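You operate a simulated robot arm through the tools that you are given. There is no shell and no other tool. Be economical: measure what you need, move in short steps, check, and stop when the job is done.

Carry out the task below with a simulated robot arm. There is one attempt and no reset: what you move stays moved.

Task
Take the test point sign and leave it on the metal plate. Take the red-rimmed jar on the steel table and put it away on the lower shelf of the stepped stand. Put the 10 filter element from the steel table on the top of the day tank and the 2 MICRON filter element on the blue mat. Take the radiator cap marked "SET 2" from the shelf under the table and put it on the black mat. Put the brass cylinder on the steel table away on the top of the steel workbench. Fetch the jar that says "SET 1" from the steel table and stand it on the ledge of the day tank. Put the spacer block with the smallest size on its label from the top of the steel workbench on the top of the control cabinet. Put one of the sample bottles from the top of the steel workbench on the white tape roll there. Put the blue relay from the top of the steel workbench on the bench before the small parts washer and the white relay on the lower shelf of the steel workbench. Put one of the sealing blocks from the top of the steel workbench on the top of the far trunking. Any order will do. Set down upright: red-rimmed jar, filter element, brass cylinder, jar, sample bottle, sealing block.

It is judged by the outcome, as a careful person would: the job done as asked, and still so three seconds after it is handed in. It fails if anything else is knocked over, pushed out of place, dropped, spilled or broken. Lids that push on must go on centred and level and be pressed home; caps that screw on are set level and turned clockwise until they are tight.

Robot
A 7-joint arm with a three-finger gripper on a trunk, on a base that drives. Base frame: it is fixed to the floor where the robot stands at the start and does not move with it; the origin is under the middle of the robot, x ahead of it, y to its left, z up; the surface under the hand at the start is at about z = 0.8. Units: m, rad, N and s.
With the tool pointing down near the work surface it reaches from about 0.1 to 0.88 m from the robot's upright axis, wherever it stands. Its first joint turns from -2.897 to 2.897 rad. Places, roughly: bench before the small parts washer (12x15 cm) [-3.74, 2.64, 0.9]; black mat [0.5, 0.9, 0.8]; blue mat (26x22 cm) [0.44, -1.06, 0.86]; brass cylinder [0.5, 0.75, 0.75]; filter element [0.5, 0.25, 1]; jar [0.75, 1.25, 0.75]; ledge of the day tank [-0.1, 3.1, 0.6]; lower shelf of the steel workbench [-4.6, 3, 0.2]; lower shelf of the stepped stand [-2.8, -5.3, 0.5]; metal plate (30x30x1 cm) [-2.4, -2.3, 0.6]; radiator cap [0.5, 0.5, 0.25]; red-rimmed jar [0.5, -0.25, 0.75]; relay [-4.25, 3, 1]; sample bottle [-5, 3.25, 1]; sealing block (4x9x8 cm) [-4.8, 2.8, 0.9]; sealing block (9x9x8 cm) [-4, 3.3, 0.9]; spacer block [-4.75, 3, 1]; tape roll (7x7x2 cm) [-4.5, 2.7, 0.9]; test point sign [0.5, -0.25, 0.25]; top of the control cabinet (54x25 cm) [-4.78, -1.88, 1.76]; top of the day tank (22x36 cm) [0.36, 3.18, 1.34]; top of the far trunking (60x25 cm) [-6.38, -1.18, 0.58]; top of the steel workbench [-4.6, 3, 0.9]. Payload 2.94 kg.
Tool frame: the origin (TCP) lies between the finger pads and is the grasp point; the fingertips stand 0.03 m ahead of it; z points along the fingers, y is the line along which they close. The gripper opens to 0.132 m. The gripper's body begins 0.107 m behind the TCP.
Orientation is that of the tool frame in the base frame, as a unit quaternion [x, y, z, w]. With the fingers straight down and closing along the base's y, the tool's x points along the base's -x, its y along +y and its z along -z.

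Tools
- The arm moves only by the tool move_arm. Its argument "rows" is text: rows parted by semicolons, each of 7 numbers parted by spaces: the shift along the tool's x, y, z in m, then the turn, a rotation vector about the tool's x, y, z in rad, then the finger opening in m, from 0 to 0.132. In form: tx ty tz wx wy wz fingers; .... A call has 1 to 12 rows; each row shifts and turns the commanded pose from where the row before left it, along the tool's axes as they then stand. Rows are played at 5 a second. More than 0.05 m and 0.15 rad between two rows, or a gripper value outside its range, and nothing of the call is played. A pose out of reach is approached as far as the arm can. The call stops where the force on the tool passes 40 N (or 10 N more than at its start, if that is more) or the arm is blocked; 0.2 s more then pass. Each finger halts on what it meets, pressing with about 27 N; the grip force reading is that of the motor and also rises with nothing between the fingers. The clock runs only during rows and for 0.2 s after the last one: add rows that do not move to give the fingers time. The reply holds the time, the measured pose of the TCP, the force on the tool along the base axes, the opening and the grip force, in the units named above and with some noise, with the torque about the TCP (base axes, N m) and any sound that the robot's microphone picked up.
- Cameras (640 x 400 px; columns grow to the right, rows downward): "scene" is now at [0.0346, 0.1797, 1.7771]; the picture's right is [-0.16, -0.99, 0.00], its down [-0.88, 0.15, -0.46] and it looks along [0.45, -0.07, -0.89] (base axes); focal length 226 px, centre (320, 200). "wrist" rides on the gripper at [0.072, 0.003, -0.144] in the tool frame; the picture's right is [-0.04, 1.00, 0.00], its down [-0.88, -0.04, -0.48] and it looks along [-0.47, -0.02, 0.88] (tool axes); focal length 256 px, centre (320, 200). There is no depth. A picture from a camera that has moved, and an enlarged one, comes with that camera's place and axes in the base frame and with its lens.
- get_image(camera): a new picture of that camera. The clock stands still meanwhile.
- move_column(by): slides the trunk up (or, below 0, down) by that many m; the arm and the scene camera ride with it, the base frame stays. It gives what a move gives, with no picture.
- steer(legs): drives the robot by 1 to 6 legs, each [ahead, left, turn to the left] in m, m and rad, along the robot's own axes; the way and the turn of a leg run together, so that a leg with both is an arc; at most 1.5 m and 3.142 rad a leg. The arm and the cameras ride along, it lands a little off, and it stops where it bumps. It gives what a move gives.
- aim_head(pan, tilt): turns the head with the scene camera to pan (to the left, within 2.496 rad either way) and tilt (down, from -0.506 to 1.204), counted from straight ahead of the robot. It gives what a move gives.
- zoom(camera, box): a new picture of the part [left, top, right, bottom] of that camera's present view, enlarged. The clock stands still meanwhile.
- close_job(): hands the job in; it is judged then, once.

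Go step by step. Nothing tells you exact positions but the pictures and the camera data: compare them with the known pose of the tool, close in by small moves and look again before you grip or let go. The budget is 567 turns and 360 pictures, counting those below and the enlarged ones. Unless the task says otherwise, let go and move clear before handing in.

The tools are called after "Request:" by a JSON object that holds its "name" and its "arguments". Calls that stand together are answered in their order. move_arm: Moves the arm, as the interface text tells. Its arguments: {"type":"object","properties":{"rows":{"type":"string"}},"required":["rows"]} The other tools are called the same way: move_column (by) slides the trunk up or down; steer (legs) drives the base; aim_head (pan, tilt) turns the head that bears the scene camera; get_image (camera) takes a picture; zoom (camera, box) takes an enlarged picture of a part of a camera's view; close_job () hands the job in.

At the start:

```text
time: 0.0
position: [0.5876, 0.0097, 1.1448]
tcp_rot: [-0.001, 1.0, 0.001, 0.0]
ft_force: [0.5, 0.1, -0.3]
ft_torque: [-0.04, 0.0, 0.0]
finger_gap: 0.1319
grip_force: 0.1
trunk travel left (down, up): [-0.3, 0.24]
robot x, y, heading: [0.0031, -0.0005, -0.002]
head pan, tilt: [-0.164, 1.098]
```

scene: 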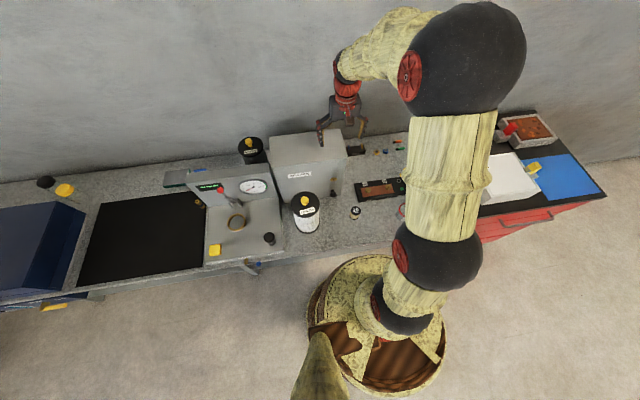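
wrist: 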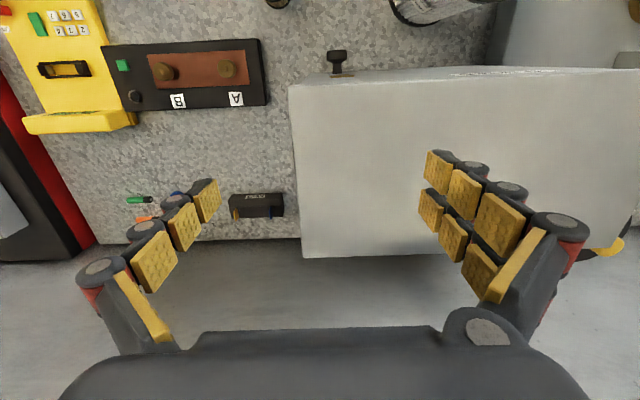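

I see the steel table ahead with a grey box, filter elements, black mat and blue mat. I'll look around with the head first.

Request:
{"name": "aim_head", "arguments": {"pan": 0.6, "tilt": 0.8}}

Request:
{"name": "get_image", "arguments": {"camera": "scene"}}

Request:
{"name": "aim_head", "arguments": {"pan": -0.6, "tilt": 0.8}}

Request:
{"name": "get_image", "arguments": {"camera": "scene"}}

```text
time: 1.1
position: [0.5879, 0.0114, 1.1455]
tcp_rot: [0.0, 1.0, -0.001, 0.0]
ft_force: [0.2, 0.5, -0.5]
ft_torque: [-0.03, 0.01, -0.03]
finger_gap: 0.1321
grip_force: 0.1
trunk travel left (down, up): [-0.3, 0.24]
robot x, y, heading: [-0.0007, 0.0046, 0.002]
head pan, tilt: [0.6, 0.799]
```

```text
357 pictures are left
camera scene: at [0.0388, 0.2356, 1.7987], right [0.56, -0.83, 0.0], down [-0.59, -0.4, -0.7], along [0.58, 0.39, -0.72], focal length 226 px, centre (320, 200)
```

scene: 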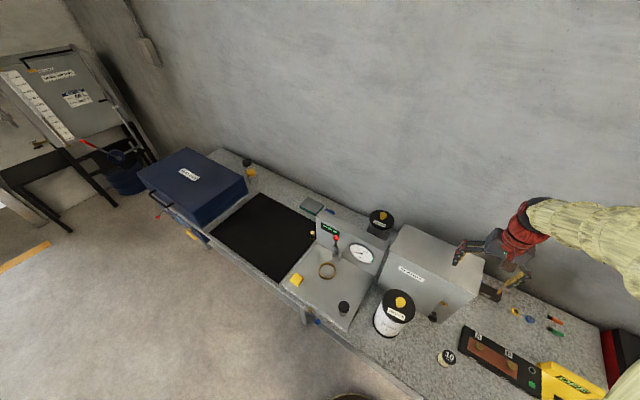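

```text
time: 2.5
position: [0.5874, 0.0107, 1.1444]
tcp_rot: [0.0, 1.0, 0.0, 0.001]
ft_force: [-0.7, 0.6, -0.7]
ft_torque: [0.02, -0.03, 0.0]
finger_gap: 0.1319
grip_force: 0.1
trunk travel left (down, up): [-0.3, 0.24]
robot x, y, heading: [0.001, 0.0032, -0.002]
head pan, tilt: [-0.6, 0.799]
```

```text
356 pictures are left
camera scene: at [0.0388, 0.1446, 1.7988], right [-0.56, -0.83, 0.0], down [-0.59, 0.4, -0.7], along [0.58, -0.39, -0.72], focal length 226 px, centre (320, 200)
```

scene: 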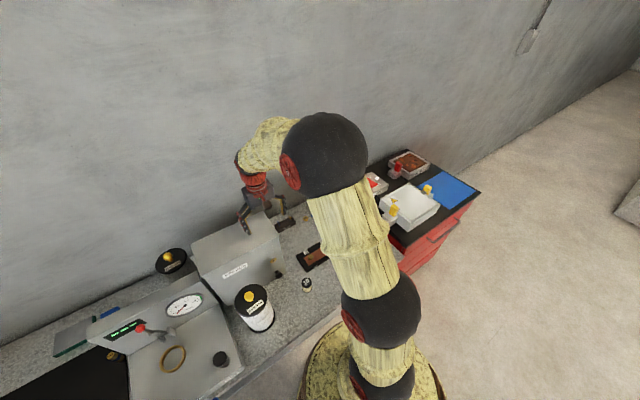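

Two canisters, several small objects; I'll zoom in for labels.

Request:
{"name": "zoom", "arguments": {"camera": "scene", "box": [60, 230, 340, 400]}}

Request:
{"name": "zoom", "arguments": {"camera": "scene", "box": [360, 140, 500, 240]}}

Request:
{"name": "aim_head", "arguments": {"pan": 0.5, "tilt": 0.9}}

Request:
{"name": "zoom", "arguments": {"camera": "scene", "box": [100, 120, 360, 300]}}

Request:
{"name": "zoom", "arguments": {"camera": "scene", "box": [340, 180, 600, 360]}}

```text
2.29 times, centred on (200, 315) of scene
camera zoom: at [0.0388, 0.1446, 1.7988], right [-0.56, -0.83, 0.0], down [-0.59, 0.4, -0.7], along [0.58, -0.39, -0.72], focal length 517 px, centre (594, -63)
```

zoom: 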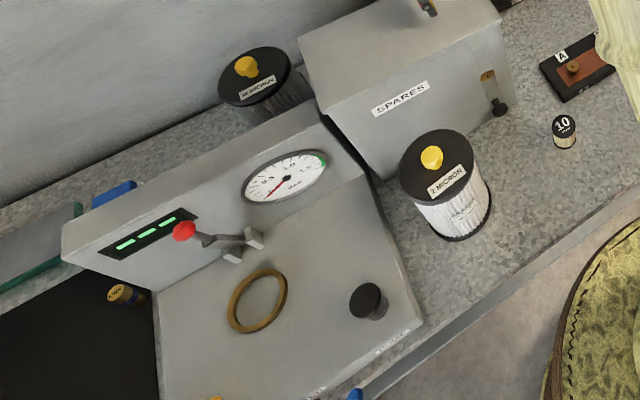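

```text
4.00 times, centred on (430, 190) of scene
camera zoom: at [0.0388, 0.1446, 1.7988], right [-0.56, -0.83, 0.0], down [-0.59, 0.4, -0.7], along [0.58, -0.39, -0.72], focal length 906 px, centre (-120, 240)
```

zoom: 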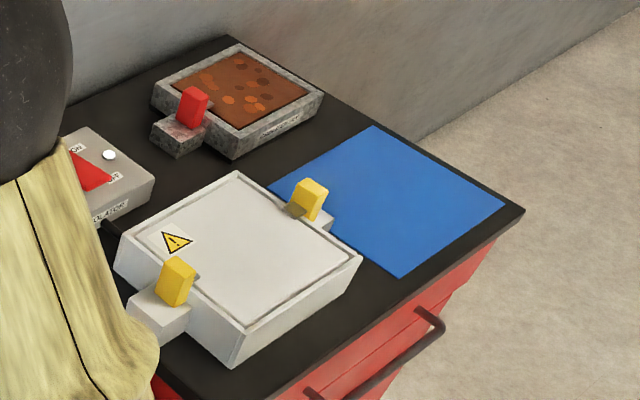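

```text
time: 3.8
position: [0.5879, 0.0102, 1.1444]
tcp_rot: [0.0, 1.0, 0.0, 0.0]
ft_force: [0.2, -0.6, 1.0]
ft_torque: [0.04, 0.0, -0.04]
finger_gap: 0.132
grip_force: 0.1
trunk travel left (down, up): [-0.3, 0.24]
robot x, y, heading: [-0.0012, 0.0005, -0.0]
head pan, tilt: [0.499, 0.901]
```

```text
2.22 times, centred on (230, 210) of scene
camera zoom: at [0.0385, 0.2262, 1.7908], right [0.48, -0.88, 0.0], down [-0.69, -0.37, -0.62], along [0.55, 0.3, -0.78], focal length 503 px, centre (520, 178)
```

zoom: 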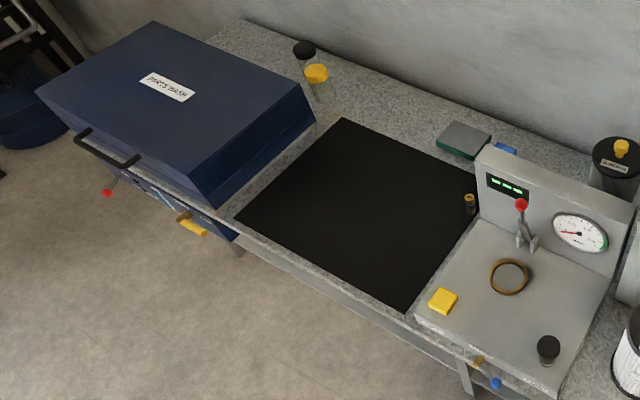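

```text
2.22 times, centred on (470, 270) of scene
camera zoom: at [0.0385, 0.2262, 1.7908], right [0.48, -0.88, 0.0], down [-0.69, -0.37, -0.62], along [0.55, 0.3, -0.78], focal length 503 px, centre (-13, 44)
```

zoom: 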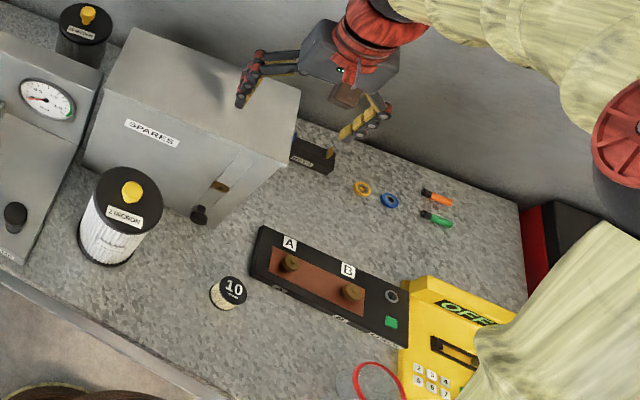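

Need to read the back canister and the small "10" item.

Request:
{"name": "zoom", "arguments": {"camera": "scene", "box": [340, 170, 420, 220]}}

Request:
{"name": "zoom", "arguments": {"camera": "scene", "box": [400, 280, 480, 330]}}

Request:
{"name": "zoom", "arguments": {"camera": "scene", "box": [200, 120, 300, 210]}}

Request:
{"name": "zoom", "arguments": {"camera": "scene", "box": [440, 240, 560, 400]}}

```text
8.00 times, centred on (380, 195) of scene
camera zoom: at [0.0385, 0.2262, 1.7908], right [0.48, -0.88, 0.0], down [-0.69, -0.37, -0.62], along [0.55, 0.3, -0.78], focal length 1811 px, centre (-160, 240)
```

zoom: 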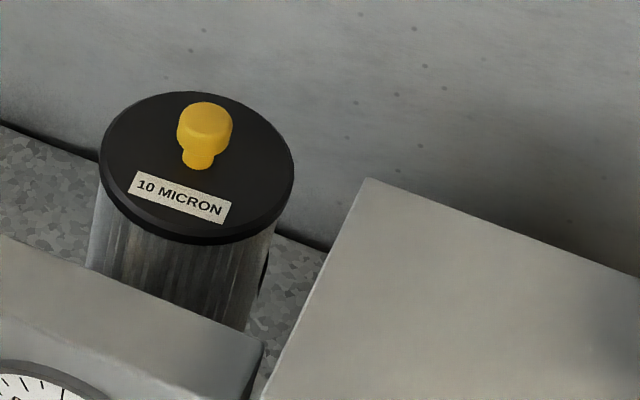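

```text
8.00 times, centred on (440, 305) of scene
camera zoom: at [0.0385, 0.2262, 1.7908], right [0.48, -0.88, 0.0], down [-0.69, -0.37, -0.62], along [0.55, 0.3, -0.78], focal length 1811 px, centre (-640, -640)
```

zoom: 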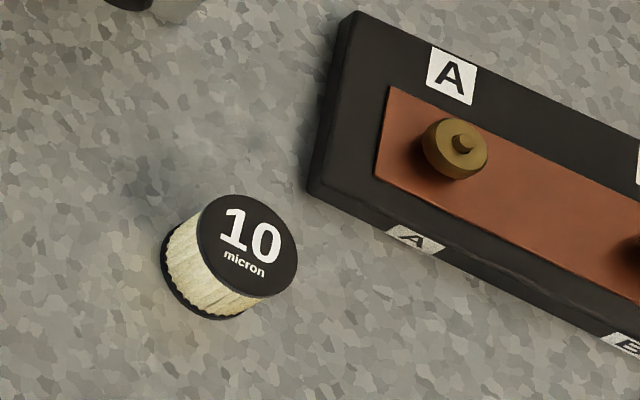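

```text
4.44 times, centred on (250, 165) of scene
camera zoom: at [0.0385, 0.2262, 1.7908], right [0.48, -0.88, 0.0], down [-0.69, -0.37, -0.62], along [0.55, 0.3, -0.78], focal length 1006 px, centre (631, 356)
```

zoom: 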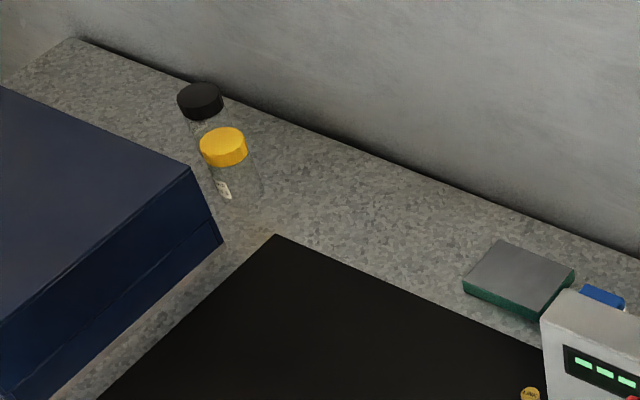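

```text
2.50 times, centred on (500, 320) of scene
camera zoom: at [0.0385, 0.2262, 1.7908], right [0.48, -0.88, 0.0], down [-0.69, -0.37, -0.62], along [0.55, 0.3, -0.78], focal length 566 px, centre (-130, -100)
```

zoom: 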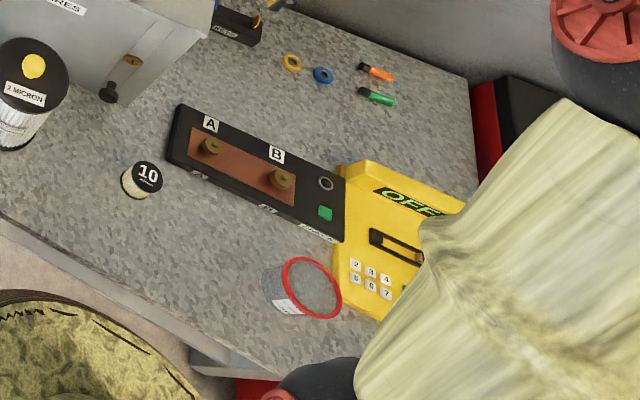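

The 2 MICRON canister looks to be near (0.43, 0.18). I'll move the hand above it and look with the wrist camera.

Request:
{"name": "move_arm", "arguments": {"rows": "0.035 0.043 0 0 0 0 0.132;0.035 0.043 0 0 0 0 0.132;0.035 0.043 0 0 0 0 0.132;0.035 0.043 0 0 0 0 0.132"}}

Request:
{"name": "get_image", "arguments": {"camera": "wrist"}}

Request:
{"name": "get_image", "arguments": {"camera": "scene"}}

```text
refused: row 1 steps farther than a row can; nothing moved
```

```text
347 pictures are left
camera wrist: at [0.5155, 0.0129, 1.2879], right [0.04, 1.0, 0.0], down [0.88, -0.04, 0.48], along [0.47, -0.02, -0.88], focal length 256 px, centre (320, 200)
```

wrist: 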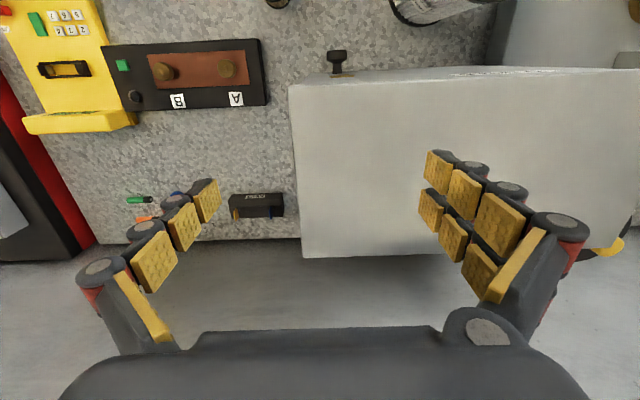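

```text
346 pictures are left
camera scene: at [0.0385, 0.2262, 1.7908], right [0.48, -0.88, 0.0], down [-0.69, -0.37, -0.62], along [0.55, 0.3, -0.78], focal length 226 px, centre (320, 200)
```

scene: 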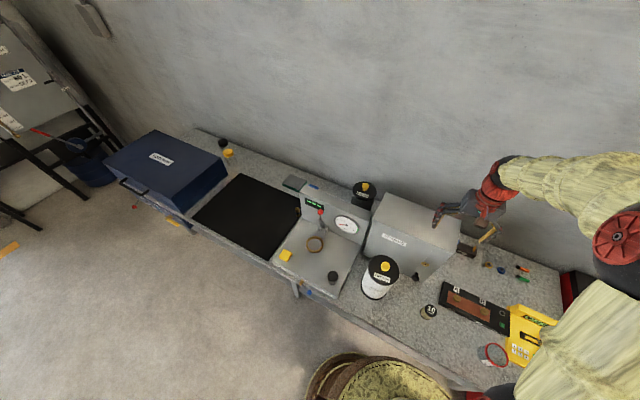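

The per-row limit is on the combined length, so I'll use smaller steps.

Request:
{"name": "move_arm", "arguments": {"rows": "0.028 0.034 0 0 0 0 0.132;0.028 0.034 0 0 0 0 0.132;0.028 0.034 0 0 0 0 0.132;0.028 0.034 0 0 0 0 0.132;0.028 0.034 0 0 0 0 0.132"}}

Request:
{"name": "get_image", "arguments": {"camera": "wrist"}}

```text
time: 5.0
position: [0.4479, 0.1798, 1.1465]
tcp_rot: [0.0, 1.0, 0.0, -0.001]
ft_force: [-0.9, 0.1, -0.6]
ft_torque: [-0.02, -0.03, -0.01]
finger_gap: 0.1321
grip_force: 0.0
trunk travel left (down, up): [-0.3, 0.24]
robot x, y, heading: [0.0006, 0.0011, -0.003]
head pan, tilt: [0.499, 0.901]
```

```text
345 pictures are left
camera wrist: at [0.3755, 0.1833, 1.2889], right [0.04, 1.0, 0.0], down [0.88, -0.04, 0.48], along [0.47, -0.02, -0.88], focal length 256 px, centre (320, 200)
```

wrist: 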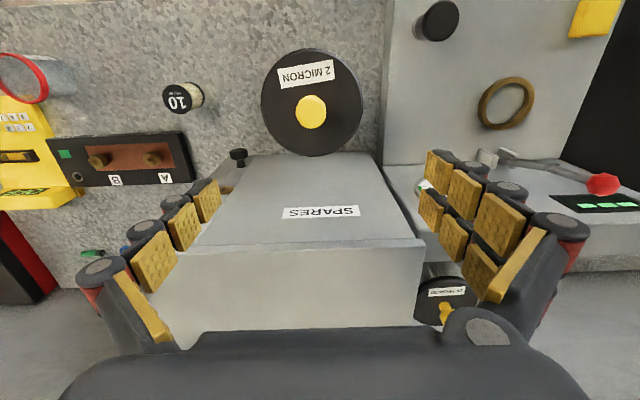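

The 2 MICRON knob triangulates to about (0.415, 0.174, ~1.04). I'll centre above it and look again.

Request:
{"name": "move_arm", "arguments": {"rows": "0.032 -0.006 0 0 0 0 0.132;0 0 0.03 0 0 0 0.132;0 0 0 0 0 0 0.132"}}

Request:
{"name": "get_image", "arguments": {"camera": "wrist"}}

Request:
{"name": "zoom", "arguments": {"camera": "scene", "box": [300, 180, 460, 320]}}

```text
time: 5.8
position: [0.4162, 0.1747, 1.1154]
tcp_rot: [0.0, 1.0, -0.001, 0.0]
ft_force: [-0.2, -0.5, -0.1]
ft_torque: [-0.02, 0.04, 0.03]
finger_gap: 0.132
grip_force: 0.0
trunk travel left (down, up): [-0.3, 0.24]
robot x, y, heading: [0.0013, -0.0056, 0.008]
head pan, tilt: [0.499, 0.901]
```

```text
344 pictures are left
camera wrist: at [0.3441, 0.1776, 1.2581], right [0.04, 1.0, 0.0], down [0.88, -0.04, 0.48], along [0.48, -0.02, -0.88], focal length 256 px, centre (320, 200)
```

wrist: 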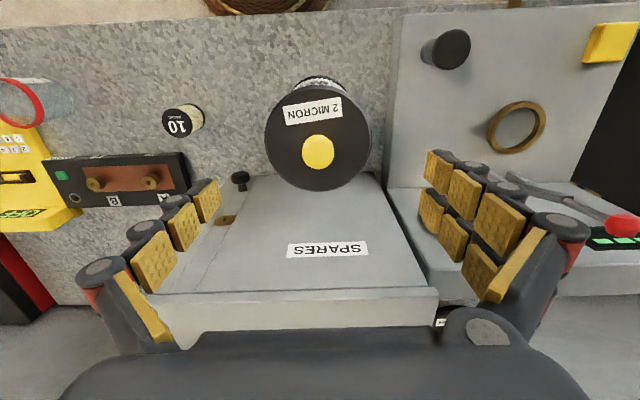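

```text
2.86 times, centred on (380, 250) of scene
camera zoom: at [0.0386, 0.2263, 1.7908], right [0.48, -0.88, 0.0], down [-0.69, -0.38, -0.62], along [0.55, 0.3, -0.78], focal length 647 px, centre (149, 57)
```

zoom: 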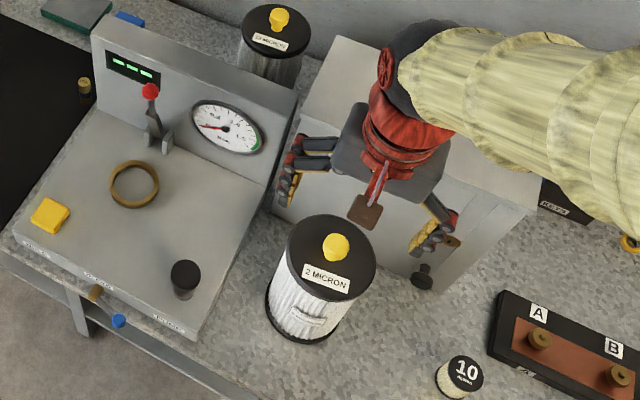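

Canister centre is about (0.406, 0.174), lid about z 1.03. Descend with fingers open to TCP z≈0.99.

Request:
{"name": "move_arm", "arguments": {"rows": "0.01 0 0.0 0 0 0 0.132;0 0 0.04 0 0 0 0.132;0 0 0.04 0 0 0 0.132;0 0 0 0 0 0 0.132"}}

Request:
{"name": "get_image", "arguments": {"camera": "wrist"}}

Request:
{"name": "zoom", "arguments": {"camera": "scene", "box": [300, 180, 460, 320]}}

```text
time: 6.8
position: [0.4065, 0.1754, 1.0348]
tcp_rot: [0.001, 1.0, 0.0, 0.0]
ft_force: [0.2, 0.5, -1.1]
ft_torque: [-0.01, 0.01, -0.02]
finger_gap: 0.132
grip_force: 0.1
trunk travel left (down, up): [-0.3, 0.24]
robot x, y, heading: [-0.0012, 0.0014, 0.006]
head pan, tilt: [0.499, 0.901]
```

```text
342 pictures are left
camera wrist: at [0.3343, 0.1778, 1.1785], right [0.04, 1.0, 0.0], down [0.88, -0.04, 0.48], along [0.48, -0.02, -0.88], focal length 256 px, centre (320, 200)
```

wrist: 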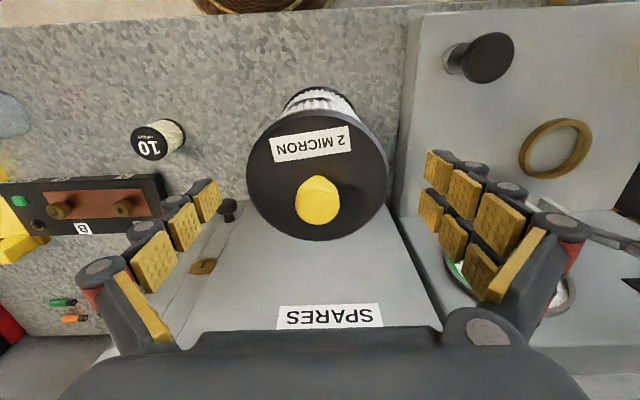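

```text
2.86 times, centred on (380, 250) of scene
camera zoom: at [0.038, 0.2262, 1.7909], right [0.48, -0.88, 0.0], down [-0.69, -0.38, -0.62], along [0.55, 0.3, -0.78], focal length 647 px, centre (149, 57)
```

zoom: 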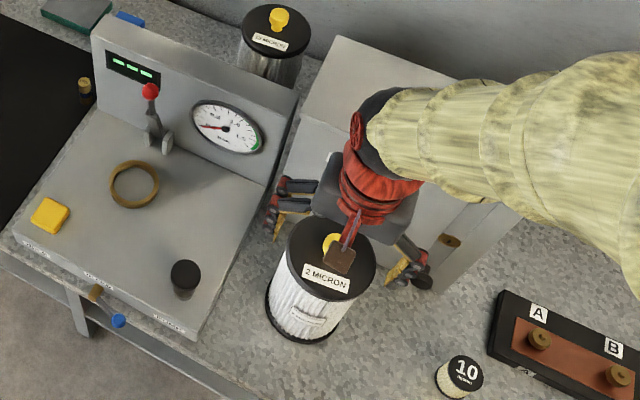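

Aligned well: lid centre ≈(0.408,0.174), lid top ≈1.005. Descend 6 cm and close.

Request:
{"name": "move_arm", "arguments": {"rows": "0 -0.001 0.03 0 0 0 0.132;0 0 0.03 0 0 0 0.132;0 0 0 0 0 0 0.12;0 0 0 0 0 0 0.09;0 0 0 0 0 0 0.09;0 0 0 0 0 0 0.09"}}

Request:
{"name": "get_image", "arguments": {"camera": "wrist"}}

```text
time: 8.2
position: [0.4067, 0.174, 0.976]
tcp_rot: [0.001, 1.0, 0.0, 0.001]
ft_force: [-0.4, -0.4, 0.0]
ft_torque: [-0.21, 0.03, 0.03]
finger_gap: 0.1098
grip_force: 26.5
trunk travel left (down, up): [-0.3, 0.24]
robot x, y, heading: [-0.0014, -0.0014, 0.001]
head pan, tilt: [0.499, 0.901]
```

```text
340 pictures are left
camera wrist: at [0.3344, 0.1763, 1.1189], right [0.04, 1.0, 0.0], down [0.88, -0.04, 0.48], along [0.47, -0.02, -0.88], focal length 256 px, centre (320, 200)
```

wrist: 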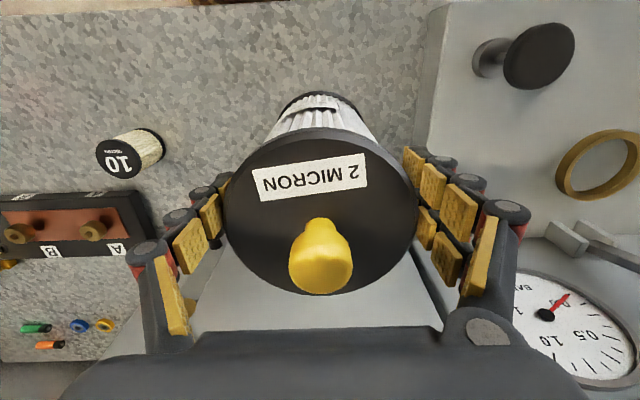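

Gripped (0.11 m). Lift high before driving.

Request:
{"name": "move_arm", "arguments": {"rows": "0 0 -0.02 0 0 0 0.09;0 0 -0.04 0 0 0 0.09;0 0 -0.04 0 0 0 0.09;0 0 -0.04 0 0 0 0.09;0 0 -0.04 0 0 0 0.09;0 0 -0.04 0 0 0 0.09;0 0 -0.04 0 0 0 0.09"}}

Request:
{"name": "get_image", "arguments": {"camera": "scene"}}

```text
time: 9.8
position: [0.4037, 0.1739, 1.2337]
tcp_rot: [0.0, 1.0, 0.0, -0.001]
ft_force: [0.1, 0.3, -4.9]
ft_torque: [-0.03, 0.07, 0.0]
finger_gap: 0.1103
grip_force: 27.2
trunk travel left (down, up): [-0.3, 0.24]
robot x, y, heading: [-0.0019, 0.0017, -0.002]
head pan, tilt: [0.499, 0.901]
```

```text
339 pictures are left
camera scene: at [0.0381, 0.2263, 1.7908], right [0.48, -0.88, 0.0], down [-0.69, -0.38, -0.62], along [0.55, 0.3, -0.78], focal length 226 px, centre (320, 200)
```

scene: 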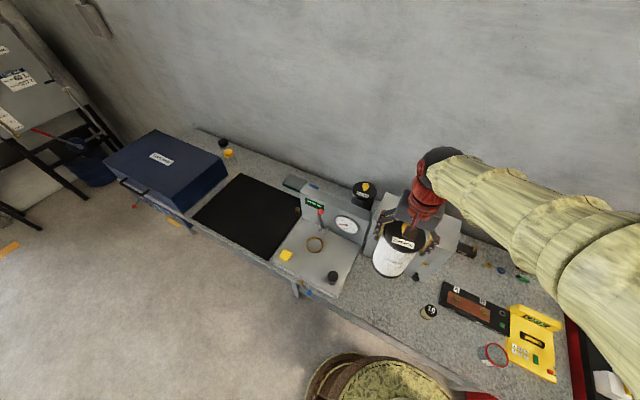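

Held. Drive back a little and right toward the blue mat.

Request:
{"name": "steer", "arguments": {"legs": [[-0.15, 0, 0], [0, -0.95, 0]]}}

Request:
{"name": "aim_head", "arguments": {"pan": -0.2, "tilt": 0.9}}

Request:
{"name": "get_image", "arguments": {"camera": "scene"}}

Request:
{"name": "get_image", "arguments": {"camera": "wrist"}}

```text
time: 15.7
position: [0.2575, -0.7623, 1.235]
tcp_rot: [-0.002, 1.0, 0.0, 0.0]
ft_force: [0.5, -0.8, -4.2]
ft_torque: [0.03, 0.04, -0.03]
finger_gap: 0.11
grip_force: 27.2
trunk travel left (down, up): [-0.3, 0.24]
robot x, y, heading: [-0.1486, -0.94, 0.0]
head pan, tilt: [0.499, 0.901]
```

```text
time: 16.8
position: [0.2575, -0.762, 1.2343]
tcp_rot: [-0.002, 1.0, 0.0, -0.001]
ft_force: [-1.6, 0.6, -4.8]
ft_torque: [0.0, 0.05, -0.03]
finger_gap: 0.1103
grip_force: 26.7
trunk travel left (down, up): [-0.3, 0.24]
robot x, y, heading: [-0.1468, -0.9356, 0.001]
head pan, tilt: [-0.201, 0.901]
```

```text
338 pictures are left
camera scene: at [-0.1028, -0.7617, 1.7908], right [-0.2, -0.98, 0.0], down [-0.77, 0.15, -0.62], along [0.61, -0.12, -0.78], focal length 226 px, centre (320, 200)
```

scene: 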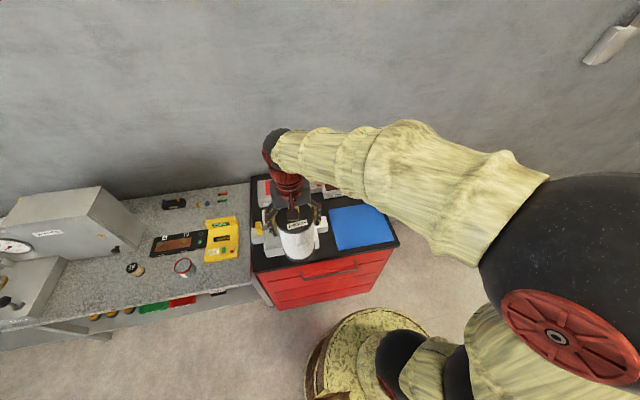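

```text
337 pictures are left
camera wrist: at [0.1845, -0.7594, 1.3775], right [0.04, 1.0, 0.0], down [0.88, -0.04, 0.48], along [0.47, -0.02, -0.88], focal length 256 px, centre (320, 200)
```

wrist: 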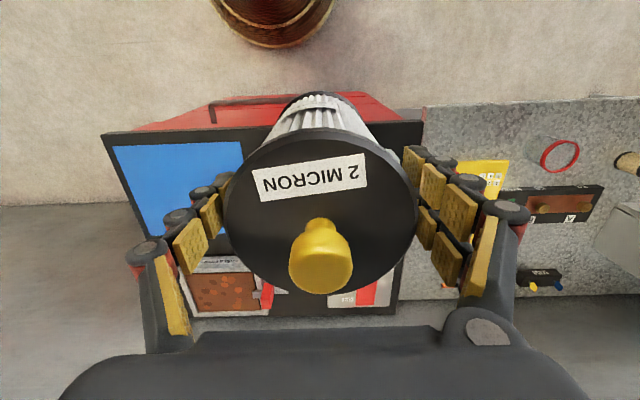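

Blue mat centre ≈(0.43,-1.055). Move canister above it.

Request:
{"name": "move_arm", "arguments": {"rows": "-0.0225 -0.0395 0 0 0 0 0.09;-0.0225 -0.0395 0 0 0 0 0.09;-0.0225 -0.0395 0 0 0 0 0.09;-0.0225 -0.0395 0 0 0 0 0.09;-0.0225 -0.0395 0 0 0 0 0.09;-0.0225 -0.0395 0 0 0 0 0.09;-0.0225 -0.0395 0 0 0 0 0.09;-0.0225 -0.0395 0 0 0 0 0.09;0 0 0 0 0 0 0.09"}}

Request:
{"name": "get_image", "arguments": {"camera": "scene"}}

Request:
{"name": "get_image", "arguments": {"camera": "wrist"}}

```text
time: 18.8
position: [0.4381, -1.0771, 1.2354]
tcp_rot: [-0.002, 1.0, 0.0, 0.001]
ft_force: [0.4, -0.1, -4.8]
ft_torque: [0.03, 0.09, 0.0]
finger_gap: 0.11
grip_force: 26.4
trunk travel left (down, up): [-0.3, 0.24]
robot x, y, heading: [-0.1498, -0.9349, 0.008]
head pan, tilt: [-0.201, 0.901]
```

```text
336 pictures are left
camera scene: at [-0.1029, -0.7619, 1.7908], right [-0.2, -0.98, 0.0], down [-0.77, 0.15, -0.62], along [0.61, -0.12, -0.78], focal length 226 px, centre (320, 200)
```

scene: 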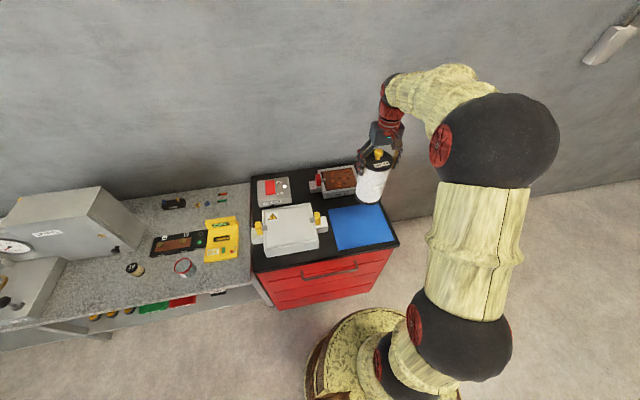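

```text
335 pictures are left
camera wrist: at [0.3655, -1.075, 1.3784], right [0.04, 1.0, 0.0], down [0.88, -0.03, 0.48], along [0.48, -0.02, -0.88], focal length 256 px, centre (320, 200)
```

wrist: 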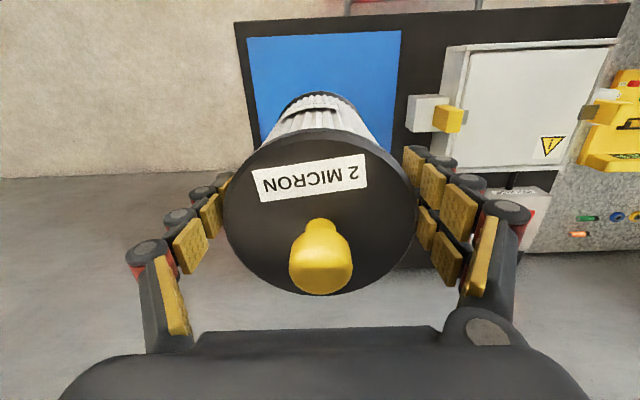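

Centred over the mat. Lower to just above contact.

Request:
{"name": "move_arm", "arguments": {"rows": "0.015 0.007 0.0 0 0 0 0.09;0 0 0.045 0 0 0 0.09;0 0 0.045 0 0 0 0.09;0 0 0.045 0 0 0 0.09;0 0 0.04 0 0 0 0.09;0 0 0 0 0 0 0.09"}}

Request:
{"name": "get_image", "arguments": {"camera": "scene"}}

Request:
{"name": "get_image", "arguments": {"camera": "wrist"}}

```text
time: 20.2
position: [0.4223, -1.0708, 1.0593]
tcp_rot: [-0.002, 1.0, 0.001, 0.0]
ft_force: [-0.8, -0.2, -4.2]
ft_torque: [0.01, 0.07, -0.01]
finger_gap: 0.11
grip_force: 27.0
trunk travel left (down, up): [-0.3, 0.24]
robot x, y, heading: [-0.1468, -0.939, 0.007]
head pan, tilt: [-0.201, 0.901]
```

```text
334 pictures are left
camera scene: at [-0.1028, -0.762, 1.7909], right [-0.2, -0.98, 0.0], down [-0.77, 0.15, -0.62], along [0.61, -0.12, -0.78], focal length 226 px, centre (320, 200)
```

scene: 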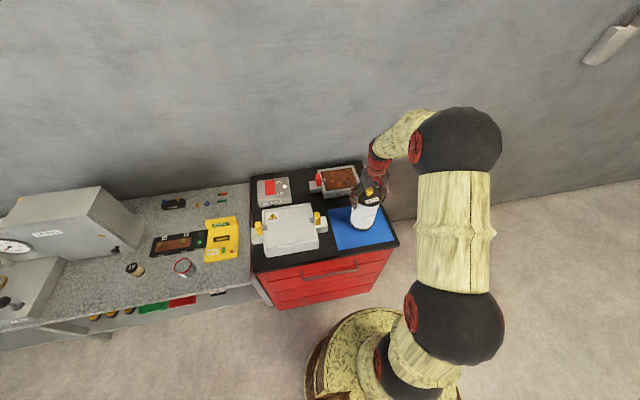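

```text
333 pictures are left
camera wrist: at [0.35, -1.0682, 1.2022], right [0.04, 1.0, 0.0], down [0.88, -0.04, 0.48], along [0.47, -0.02, -0.88], focal length 256 px, centre (320, 200)
```

wrist: 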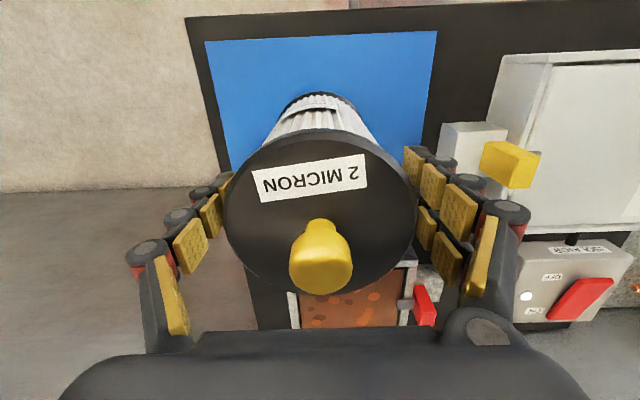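

Over the mat; lower in small steps until contact.

Request:
{"name": "move_arm", "arguments": {"rows": "0.005 0 0.01 0 0 0 0.09;0 0 0.006 0 0 0 0.09;0 0 0.004 0 0 0 0.09;0 0 0.002 0 0 0 0.09;0 0 0.002 0 0 0 0.09;0 0 0 0 0 0 0.09"}}

Request:
{"name": "zoom", "arguments": {"camera": "scene", "box": [300, 150, 440, 260]}}

```text
time: 21.6
position: [0.4187, -1.0711, 1.0343]
tcp_rot: [-0.001, 1.0, 0.0, -0.001]
ft_force: [0.7, 0.3, -3.9]
ft_torque: [-0.02, 0.04, 0.05]
finger_gap: 0.1101
grip_force: 27.1
trunk travel left (down, up): [-0.3, 0.24]
robot x, y, heading: [-0.1461, -0.9369, 0.006]
head pan, tilt: [-0.201, 0.901]
```

```text
3.64 times, centred on (370, 205) of scene
camera zoom: at [-0.1025, -0.7621, 1.7908], right [-0.2, -0.98, 0.0], down [-0.77, 0.15, -0.62], along [0.61, -0.12, -0.78], focal length 823 px, centre (138, 182)
```

zoom: 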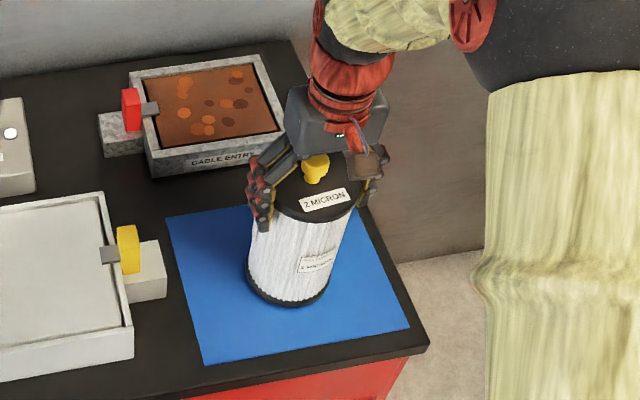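

Not quite in contact yet; creep down further.

Request:
{"name": "move_arm", "arguments": {"rows": "0 0 0.003 0 0 0 0.09;0 0 0.003 0 0 0 0.09;0 0 0 0 0 0 0.09"}}

```text
time: 22.4
position: [0.416, -1.0704, 1.0295]
tcp_rot: [-0.002, 1.0, 0.001, -0.001]
ft_force: [-0.6, -0.2, -3.5]
ft_torque: [0.04, 0.09, -0.01]
finger_gap: 0.1099
grip_force: 27.1
trunk travel left (down, up): [-0.3, 0.24]
robot x, y, heading: [-0.1474, -0.9357, -0.0]
head pan, tilt: [-0.201, 0.901]
```

Request:
{"name": "move_arm", "arguments": {"rows": "0 0 0.003 0 0 0 0.09;0 0 0.003 0 0 0 0.09;0 0 0 0 0 0 0.09"}}

```text
time: 23.2
position: [0.4182, -1.0701, 1.0237]
tcp_rot: [-0.003, 1.0, -0.001, 0.002]
ft_force: [1.3, 0.3, 14.2]
ft_torque: [0.15, -0.08, -0.05]
finger_gap: 0.1105
grip_force: 27.0
trunk travel left (down, up): [-0.3, 0.24]
robot x, y, heading: [-0.1475, -0.9396, 0.006]
head pan, tilt: [-0.201, 0.901]
```

Contact. Ease off, open, and rise.

Request:
{"name": "move_arm", "arguments": {"rows": "0 0 -0.001 0 0 0 0.09;0 0 0 0 0 0 0.132;0 0 0 0 0 0 0.132;0 0 0 0 0 0 0.132;0 0 -0.03 0 0 0 0.132;0 0 -0.04 0 0 0 0.132;0 0 -0.05 0 0 0 0.132;0 0 -0.05 0 0 0 0.132;0 0 -0.04 0 0 0 0.132"}}

Request:
{"name": "zoom", "arguments": {"camera": "scene", "box": [240, 120, 440, 260]}}

```text
time: 25.2
position: [0.4176, -1.0702, 1.2341]
tcp_rot: [-0.002, 1.0, 0.0, -0.001]
ft_force: [-0.2, 0.2, -0.8]
ft_torque: [-0.02, 0.0, 0.05]
finger_gap: 0.1321
grip_force: 0.0
trunk travel left (down, up): [-0.3, 0.24]
robot x, y, heading: [-0.1493, -0.9373, 0.002]
head pan, tilt: [-0.201, 0.901]
```

```text
2.86 times, centred on (340, 190) of scene
camera zoom: at [-0.1033, -0.7619, 1.7908], right [-0.2, -0.98, 0.0], down [-0.77, 0.15, -0.62], along [0.61, -0.12, -0.78], focal length 647 px, centre (263, 229)
```

zoom: 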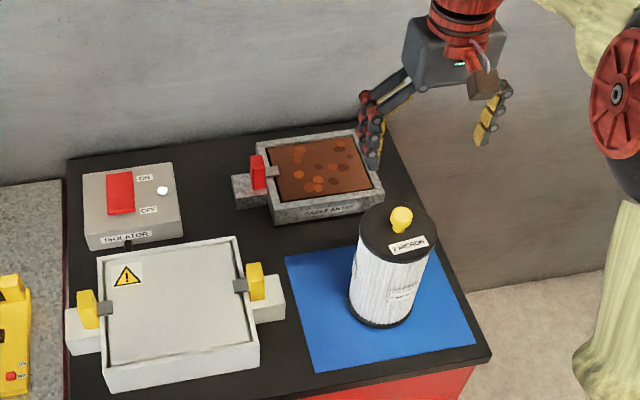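

2 MICRON is standing on the blue mat. Next, back off and look at the shelf under the table.

Request:
{"name": "steer", "arguments": {"legs": [[-0.75, 0, 0], [0, 0.9, 0]]}}

Request:
{"name": "aim_head", "arguments": {"pan": 0.35, "tilt": 0.75}}

Request:
{"name": "get_image", "arguments": {"camera": "scene"}}

```text
time: 33.6
position: [-0.3396, -0.1656, 1.233]
tcp_rot: [-0.002, 1.0, 0.0, -0.001]
ft_force: [-0.3, 0.3, -0.4]
ft_torque: [-0.02, 0.01, -0.01]
finger_gap: 0.132
grip_force: 0.1
trunk travel left (down, up): [-0.3, 0.24]
robot x, y, heading: [-0.9074, -0.0329, 0.005]
head pan, tilt: [-0.201, 0.901]
```

```text
time: 34.6
position: [-0.3399, -0.1663, 1.2345]
tcp_rot: [-0.002, 1.0, 0.0, 0.0]
ft_force: [0.1, 0.1, 0.0]
ft_torque: [0.0, 0.01, 0.02]
finger_gap: 0.132
grip_force: 0.1
trunk travel left (down, up): [-0.3, 0.24]
robot x, y, heading: [-0.9072, -0.0313, 0.005]
head pan, tilt: [0.351, 0.75]
```

```text
330 pictures are left
camera scene: at [-0.8568, 0.1854, 1.8027], right [0.35, -0.94, 0.0], down [-0.64, -0.24, -0.73], along [0.69, 0.25, -0.68], focal length 226 px, centre (320, 200)
```

scene: 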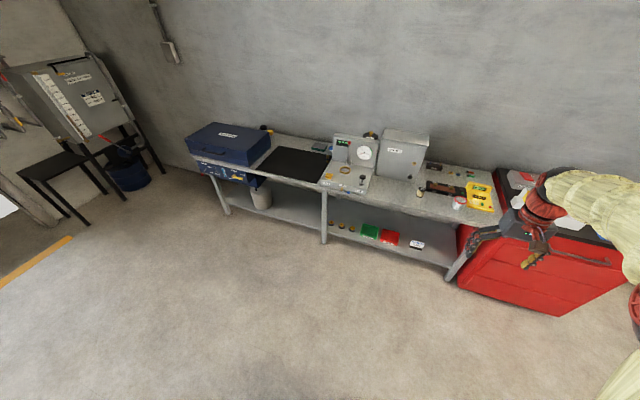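

Request:
{"name": "zoom", "arguments": {"camera": "scene", "box": [320, 180, 480, 280]}}

Request:
{"name": "zoom", "arguments": {"camera": "scene", "box": [320, 210, 380, 248]}}

Request:
{"name": "zoom", "arguments": {"camera": "scene", "box": [0, 40, 180, 240]}}

```text
4.00 times, centred on (400, 230) of scene
camera zoom: at [-0.8568, 0.1854, 1.8027], right [0.35, -0.94, 0.0], down [-0.64, -0.24, -0.73], along [0.69, 0.25, -0.68], focal length 906 px, centre (0, 80)
```

zoom: 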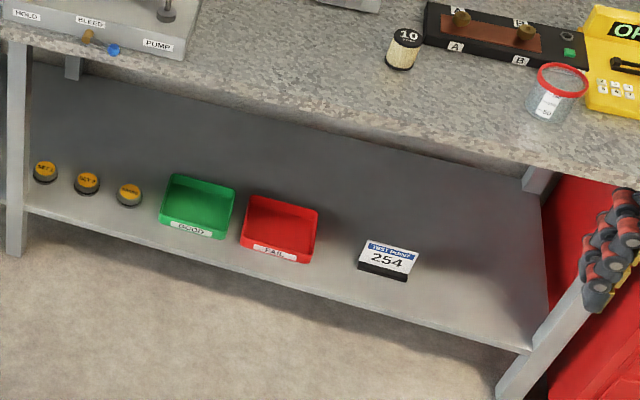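

```text
10.53 times, centred on (350, 229) of scene
camera zoom: at [-0.8568, 0.1854, 1.8027], right [0.35, -0.94, 0.0], down [-0.64, -0.24, -0.73], along [0.69, 0.25, -0.68], focal length 2383 px, centre (4, -105)
```

zoom: 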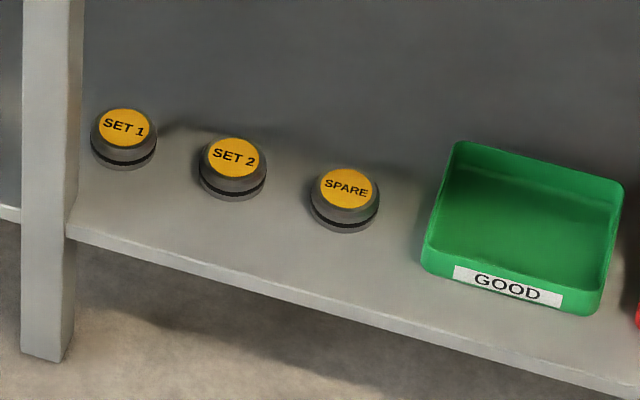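

```text
2.00 times, centred on (90, 140) of scene
camera zoom: at [-0.8568, 0.1854, 1.8027], right [0.35, -0.94, 0.0], down [-0.64, -0.24, -0.73], along [0.69, 0.25, -0.68], focal length 453 px, centre (780, 320)
```

zoom: 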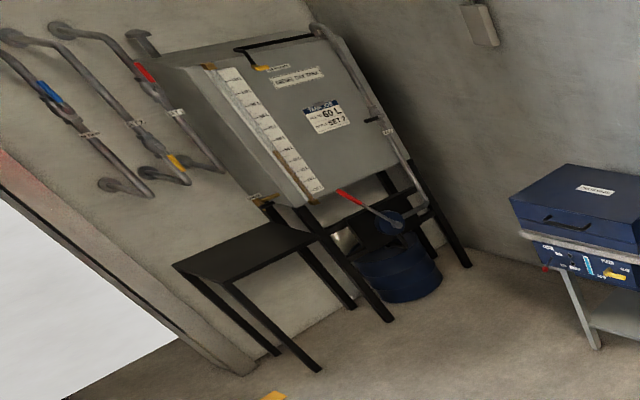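

SET 2 cap is at about (0.46,0.45,0.27) and the test-point sign "254" at about (0.48,-0.19,0.26), both deep under the table. I'll lower the trunk and tilt the hand forward for a frontal approach.

Request:
{"name": "move_column", "arguments": {"by": -0.3}}

Request:
{"name": "move_arm", "arguments": {"rows": "0 0 0.04 0 -0.14 0 0.132;0 0 0.04 0 -0.14 0 0.132;0 0 0.04 0 -0.14 0 0.132;0 0 0.04 0 -0.14 0 0.132;0 0 0.04 0 -0.14 0 0.132;0 0 0.04 0 -0.14 0 0.132;0.04 0 0 0 0 0 0.132;0.04 0 0 0 0 0 0.132;0 0 0 0 0 0 0.132"}}

Request:
{"name": "get_image", "arguments": {"camera": "wrist"}}

Request:
{"name": "get_image", "arguments": {"camera": "scene"}}

```text
time: 37.6
position: [-0.3399, -0.1657, 0.9336]
tcp_rot: [-0.002, 1.0, 0.001, 0.0]
ft_force: [0.7, -0.6, -0.5]
ft_torque: [0.02, -0.01, 0.0]
finger_gap: 0.1322
grip_force: 0.1
trunk travel left (down, up): [0.0, 0.54]
robot x, y, heading: [-0.906, -0.0328, -0.002]
head pan, tilt: [0.351, 0.75]
```

```text
time: 39.6
position: [-0.3136, -0.1653, 0.6561]
tcp_rot: [-0.002, 0.913, 0.001, 0.407]
ft_force: [-0.2, -0.3, 0.4]
ft_torque: [-0.03, -0.01, -0.01]
finger_gap: 0.1321
grip_force: 0.0
trunk travel left (down, up): [0.0, 0.54]
robot x, y, heading: [-0.9063, -0.0324, 0.005]
head pan, tilt: [0.351, 0.75]
```

```text
326 pictures are left
camera wrist: at [-0.4682, -0.1631, 0.6969], right [0.03, 1.0, 0.03], down [0.23, -0.04, 0.97], along [0.97, -0.02, -0.23], focal length 256 px, centre (320, 200)
```

wrist: 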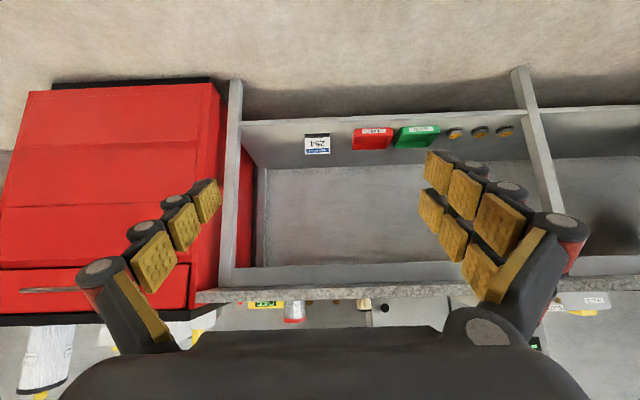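

```text
325 pictures are left
camera scene: at [-0.857, 0.1855, 1.5028], right [0.35, -0.94, 0.0], down [-0.64, -0.24, -0.73], along [0.69, 0.25, -0.68], focal length 226 px, centre (320, 200)
```

scene: 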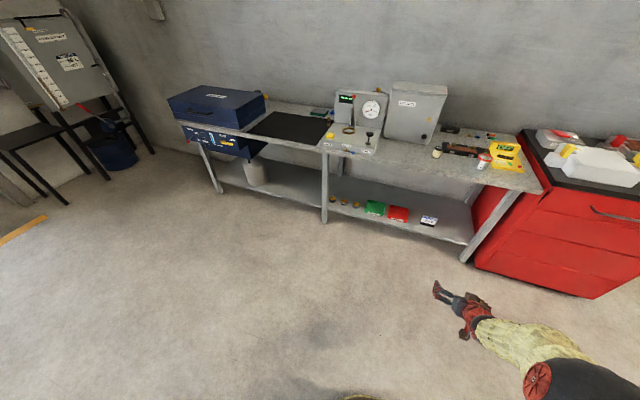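

I'll test the low forward reach pose here in open space and look at the arm's shape.

Request:
{"name": "move_arm", "arguments": {"rows": "0.01 0 0.0427 0 0 0 0.132;0.01 0 0.0427 0 0 0 0.132;0.01 0 0.0427 0 0 0 0.132;0.01 0 0.0427 0 0 0 0.132;0.01 0 0.0427 0 0 0 0.132;0.01 0 0.0427 0 0 0 0.132;0.01 0 0.0427 0 0 0 0.132;0.01 0 0.0427 0 0 0 0.132;0.01 0 0.0427 0 0 0 0.132;0 0 0 0 0 0 0.132"}}

Request:
{"name": "aim_head", "arguments": {"pan": -0.3, "tilt": 0.9}}

Request:
{"name": "get_image", "arguments": {"camera": "scene"}}

Request:
{"name": "get_image", "arguments": {"camera": "wrist"}}

```text
time: 41.8
position: [-0.0873, -0.1645, 0.3303]
tcp_rot: [-0.002, 0.913, 0.001, 0.407]
ft_force: [0.1, 0.2, -0.5]
ft_torque: [-0.02, -0.06, -0.03]
finger_gap: 0.132
grip_force: 0.0
trunk travel left (down, up): [0.0, 0.54]
robot x, y, heading: [-0.9041, -0.0289, 0.003]
head pan, tilt: [0.351, 0.75]
```

```text
time: 42.8
position: [-0.0854, -0.1648, 0.332]
tcp_rot: [-0.002, 0.913, 0.001, 0.408]
ft_force: [-0.6, -0.4, -0.2]
ft_torque: [-0.01, 0.02, 0.01]
finger_gap: 0.132
grip_force: 0.1
trunk travel left (down, up): [0.0, 0.54]
robot x, y, heading: [-0.905, -0.034, 0.005]
head pan, tilt: [-0.3, 0.901]
```

```text
324 pictures are left
camera scene: at [-0.8622, 0.1347, 1.4909], right [-0.29, -0.96, 0.0], down [-0.75, 0.23, -0.62], along [0.59, -0.18, -0.78], focal length 226 px, centre (320, 200)
```

scene: 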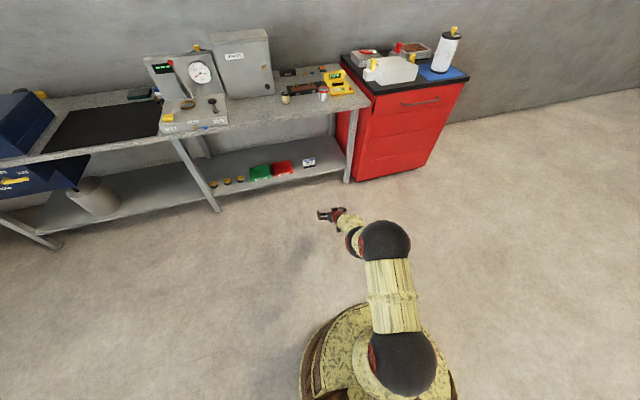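

```text
323 pictures are left
camera wrist: at [-0.2426, -0.1624, 0.3729], right [0.02, 1.0, 0.03], down [0.23, -0.04, 0.97], along [0.97, -0.02, -0.23], focal length 256 px, centre (320, 200)
```

wrist: 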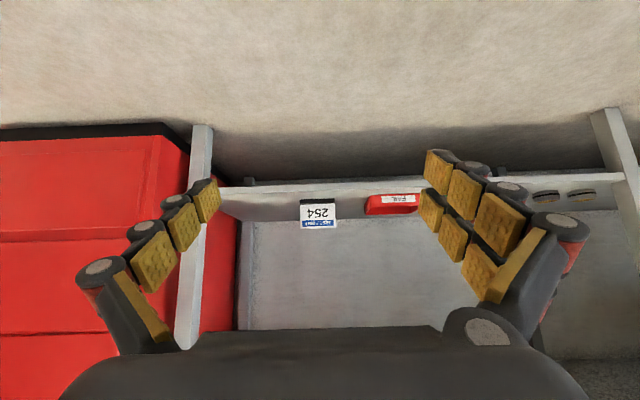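

Sign is at ≈(0.51,-0.185,0.22), shelf surface ≈0.20. Drive in by 0.35 for a closer look.

Request:
{"name": "steer", "arguments": {"legs": [[0.35, 0, 0]]}}

Request:
{"name": "get_image", "arguments": {"camera": "wrist"}}

Request:
{"name": "get_image", "arguments": {"camera": "scene"}}

```text
time: 45.1
position: [0.2644, -0.1612, 0.3315]
tcp_rot: [-0.003, 0.913, 0.001, 0.408]
ft_force: [0.4, -0.3, 0.9]
ft_torque: [-0.02, 0.03, 0.01]
finger_gap: 0.1317
grip_force: 0.0
trunk travel left (down, up): [0.0, 0.54]
robot x, y, heading: [-0.5574, -0.0327, 0.007]
head pan, tilt: [-0.3, 0.901]
```

```text
322 pictures are left
camera wrist: at [0.1084, -0.1595, 0.3728], right [0.02, 1.0, 0.03], down [0.23, -0.04, 0.97], along [0.97, -0.01, -0.23], focal length 256 px, centre (320, 200)
```

wrist: 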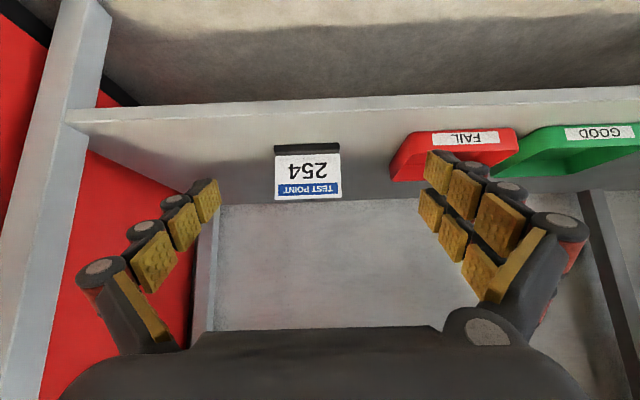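

```text
321 pictures are left
camera scene: at [-0.5117, 0.1365, 1.4909], right [-0.29, -0.96, 0.0], down [-0.75, 0.23, -0.62], along [0.59, -0.18, -0.78], focal length 226 px, centre (320, 200)
```

scene: 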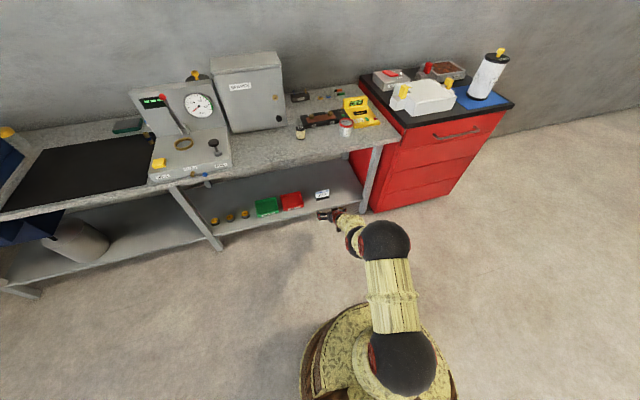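

Request:
{"name": "zoom", "arguments": {"camera": "wrist", "box": [240, 110, 400, 230]}}

Request:
{"name": "zoom", "arguments": {"camera": "scene", "box": [290, 170, 360, 220]}}

```text
3.33 times, centred on (320, 170) of wrist
camera zoom: at [0.1084, -0.1595, 0.3728], right [0.02, 1.0, 0.03], down [0.23, -0.04, 0.97], along [0.97, -0.01, -0.23], focal length 853 px, centre (320, 300)
```

zoom: 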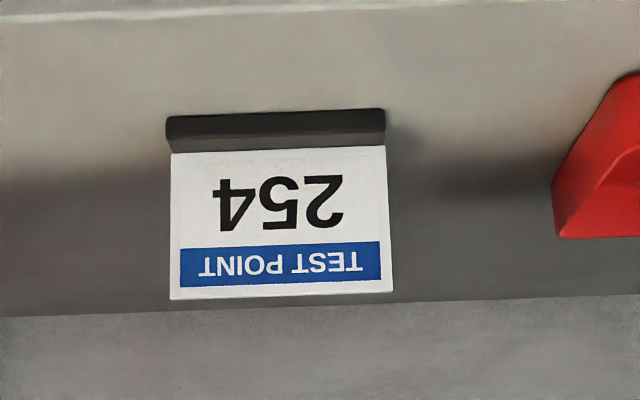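

```text
8.00 times, centred on (325, 195) of scene
camera zoom: at [-0.5117, 0.1365, 1.4909], right [-0.29, -0.96, 0.0], down [-0.75, 0.23, -0.62], along [0.59, -0.18, -0.78], focal length 1811 px, centre (280, 240)
```

zoom: 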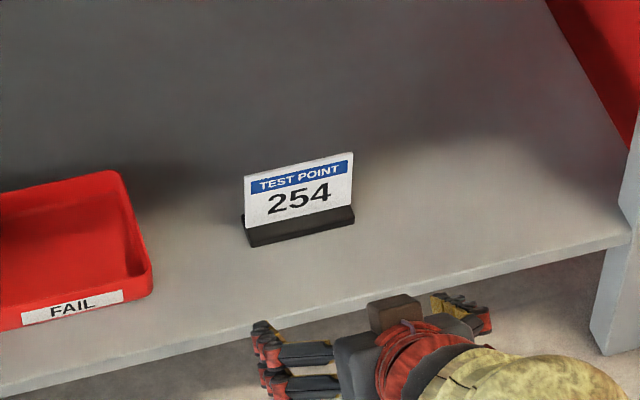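

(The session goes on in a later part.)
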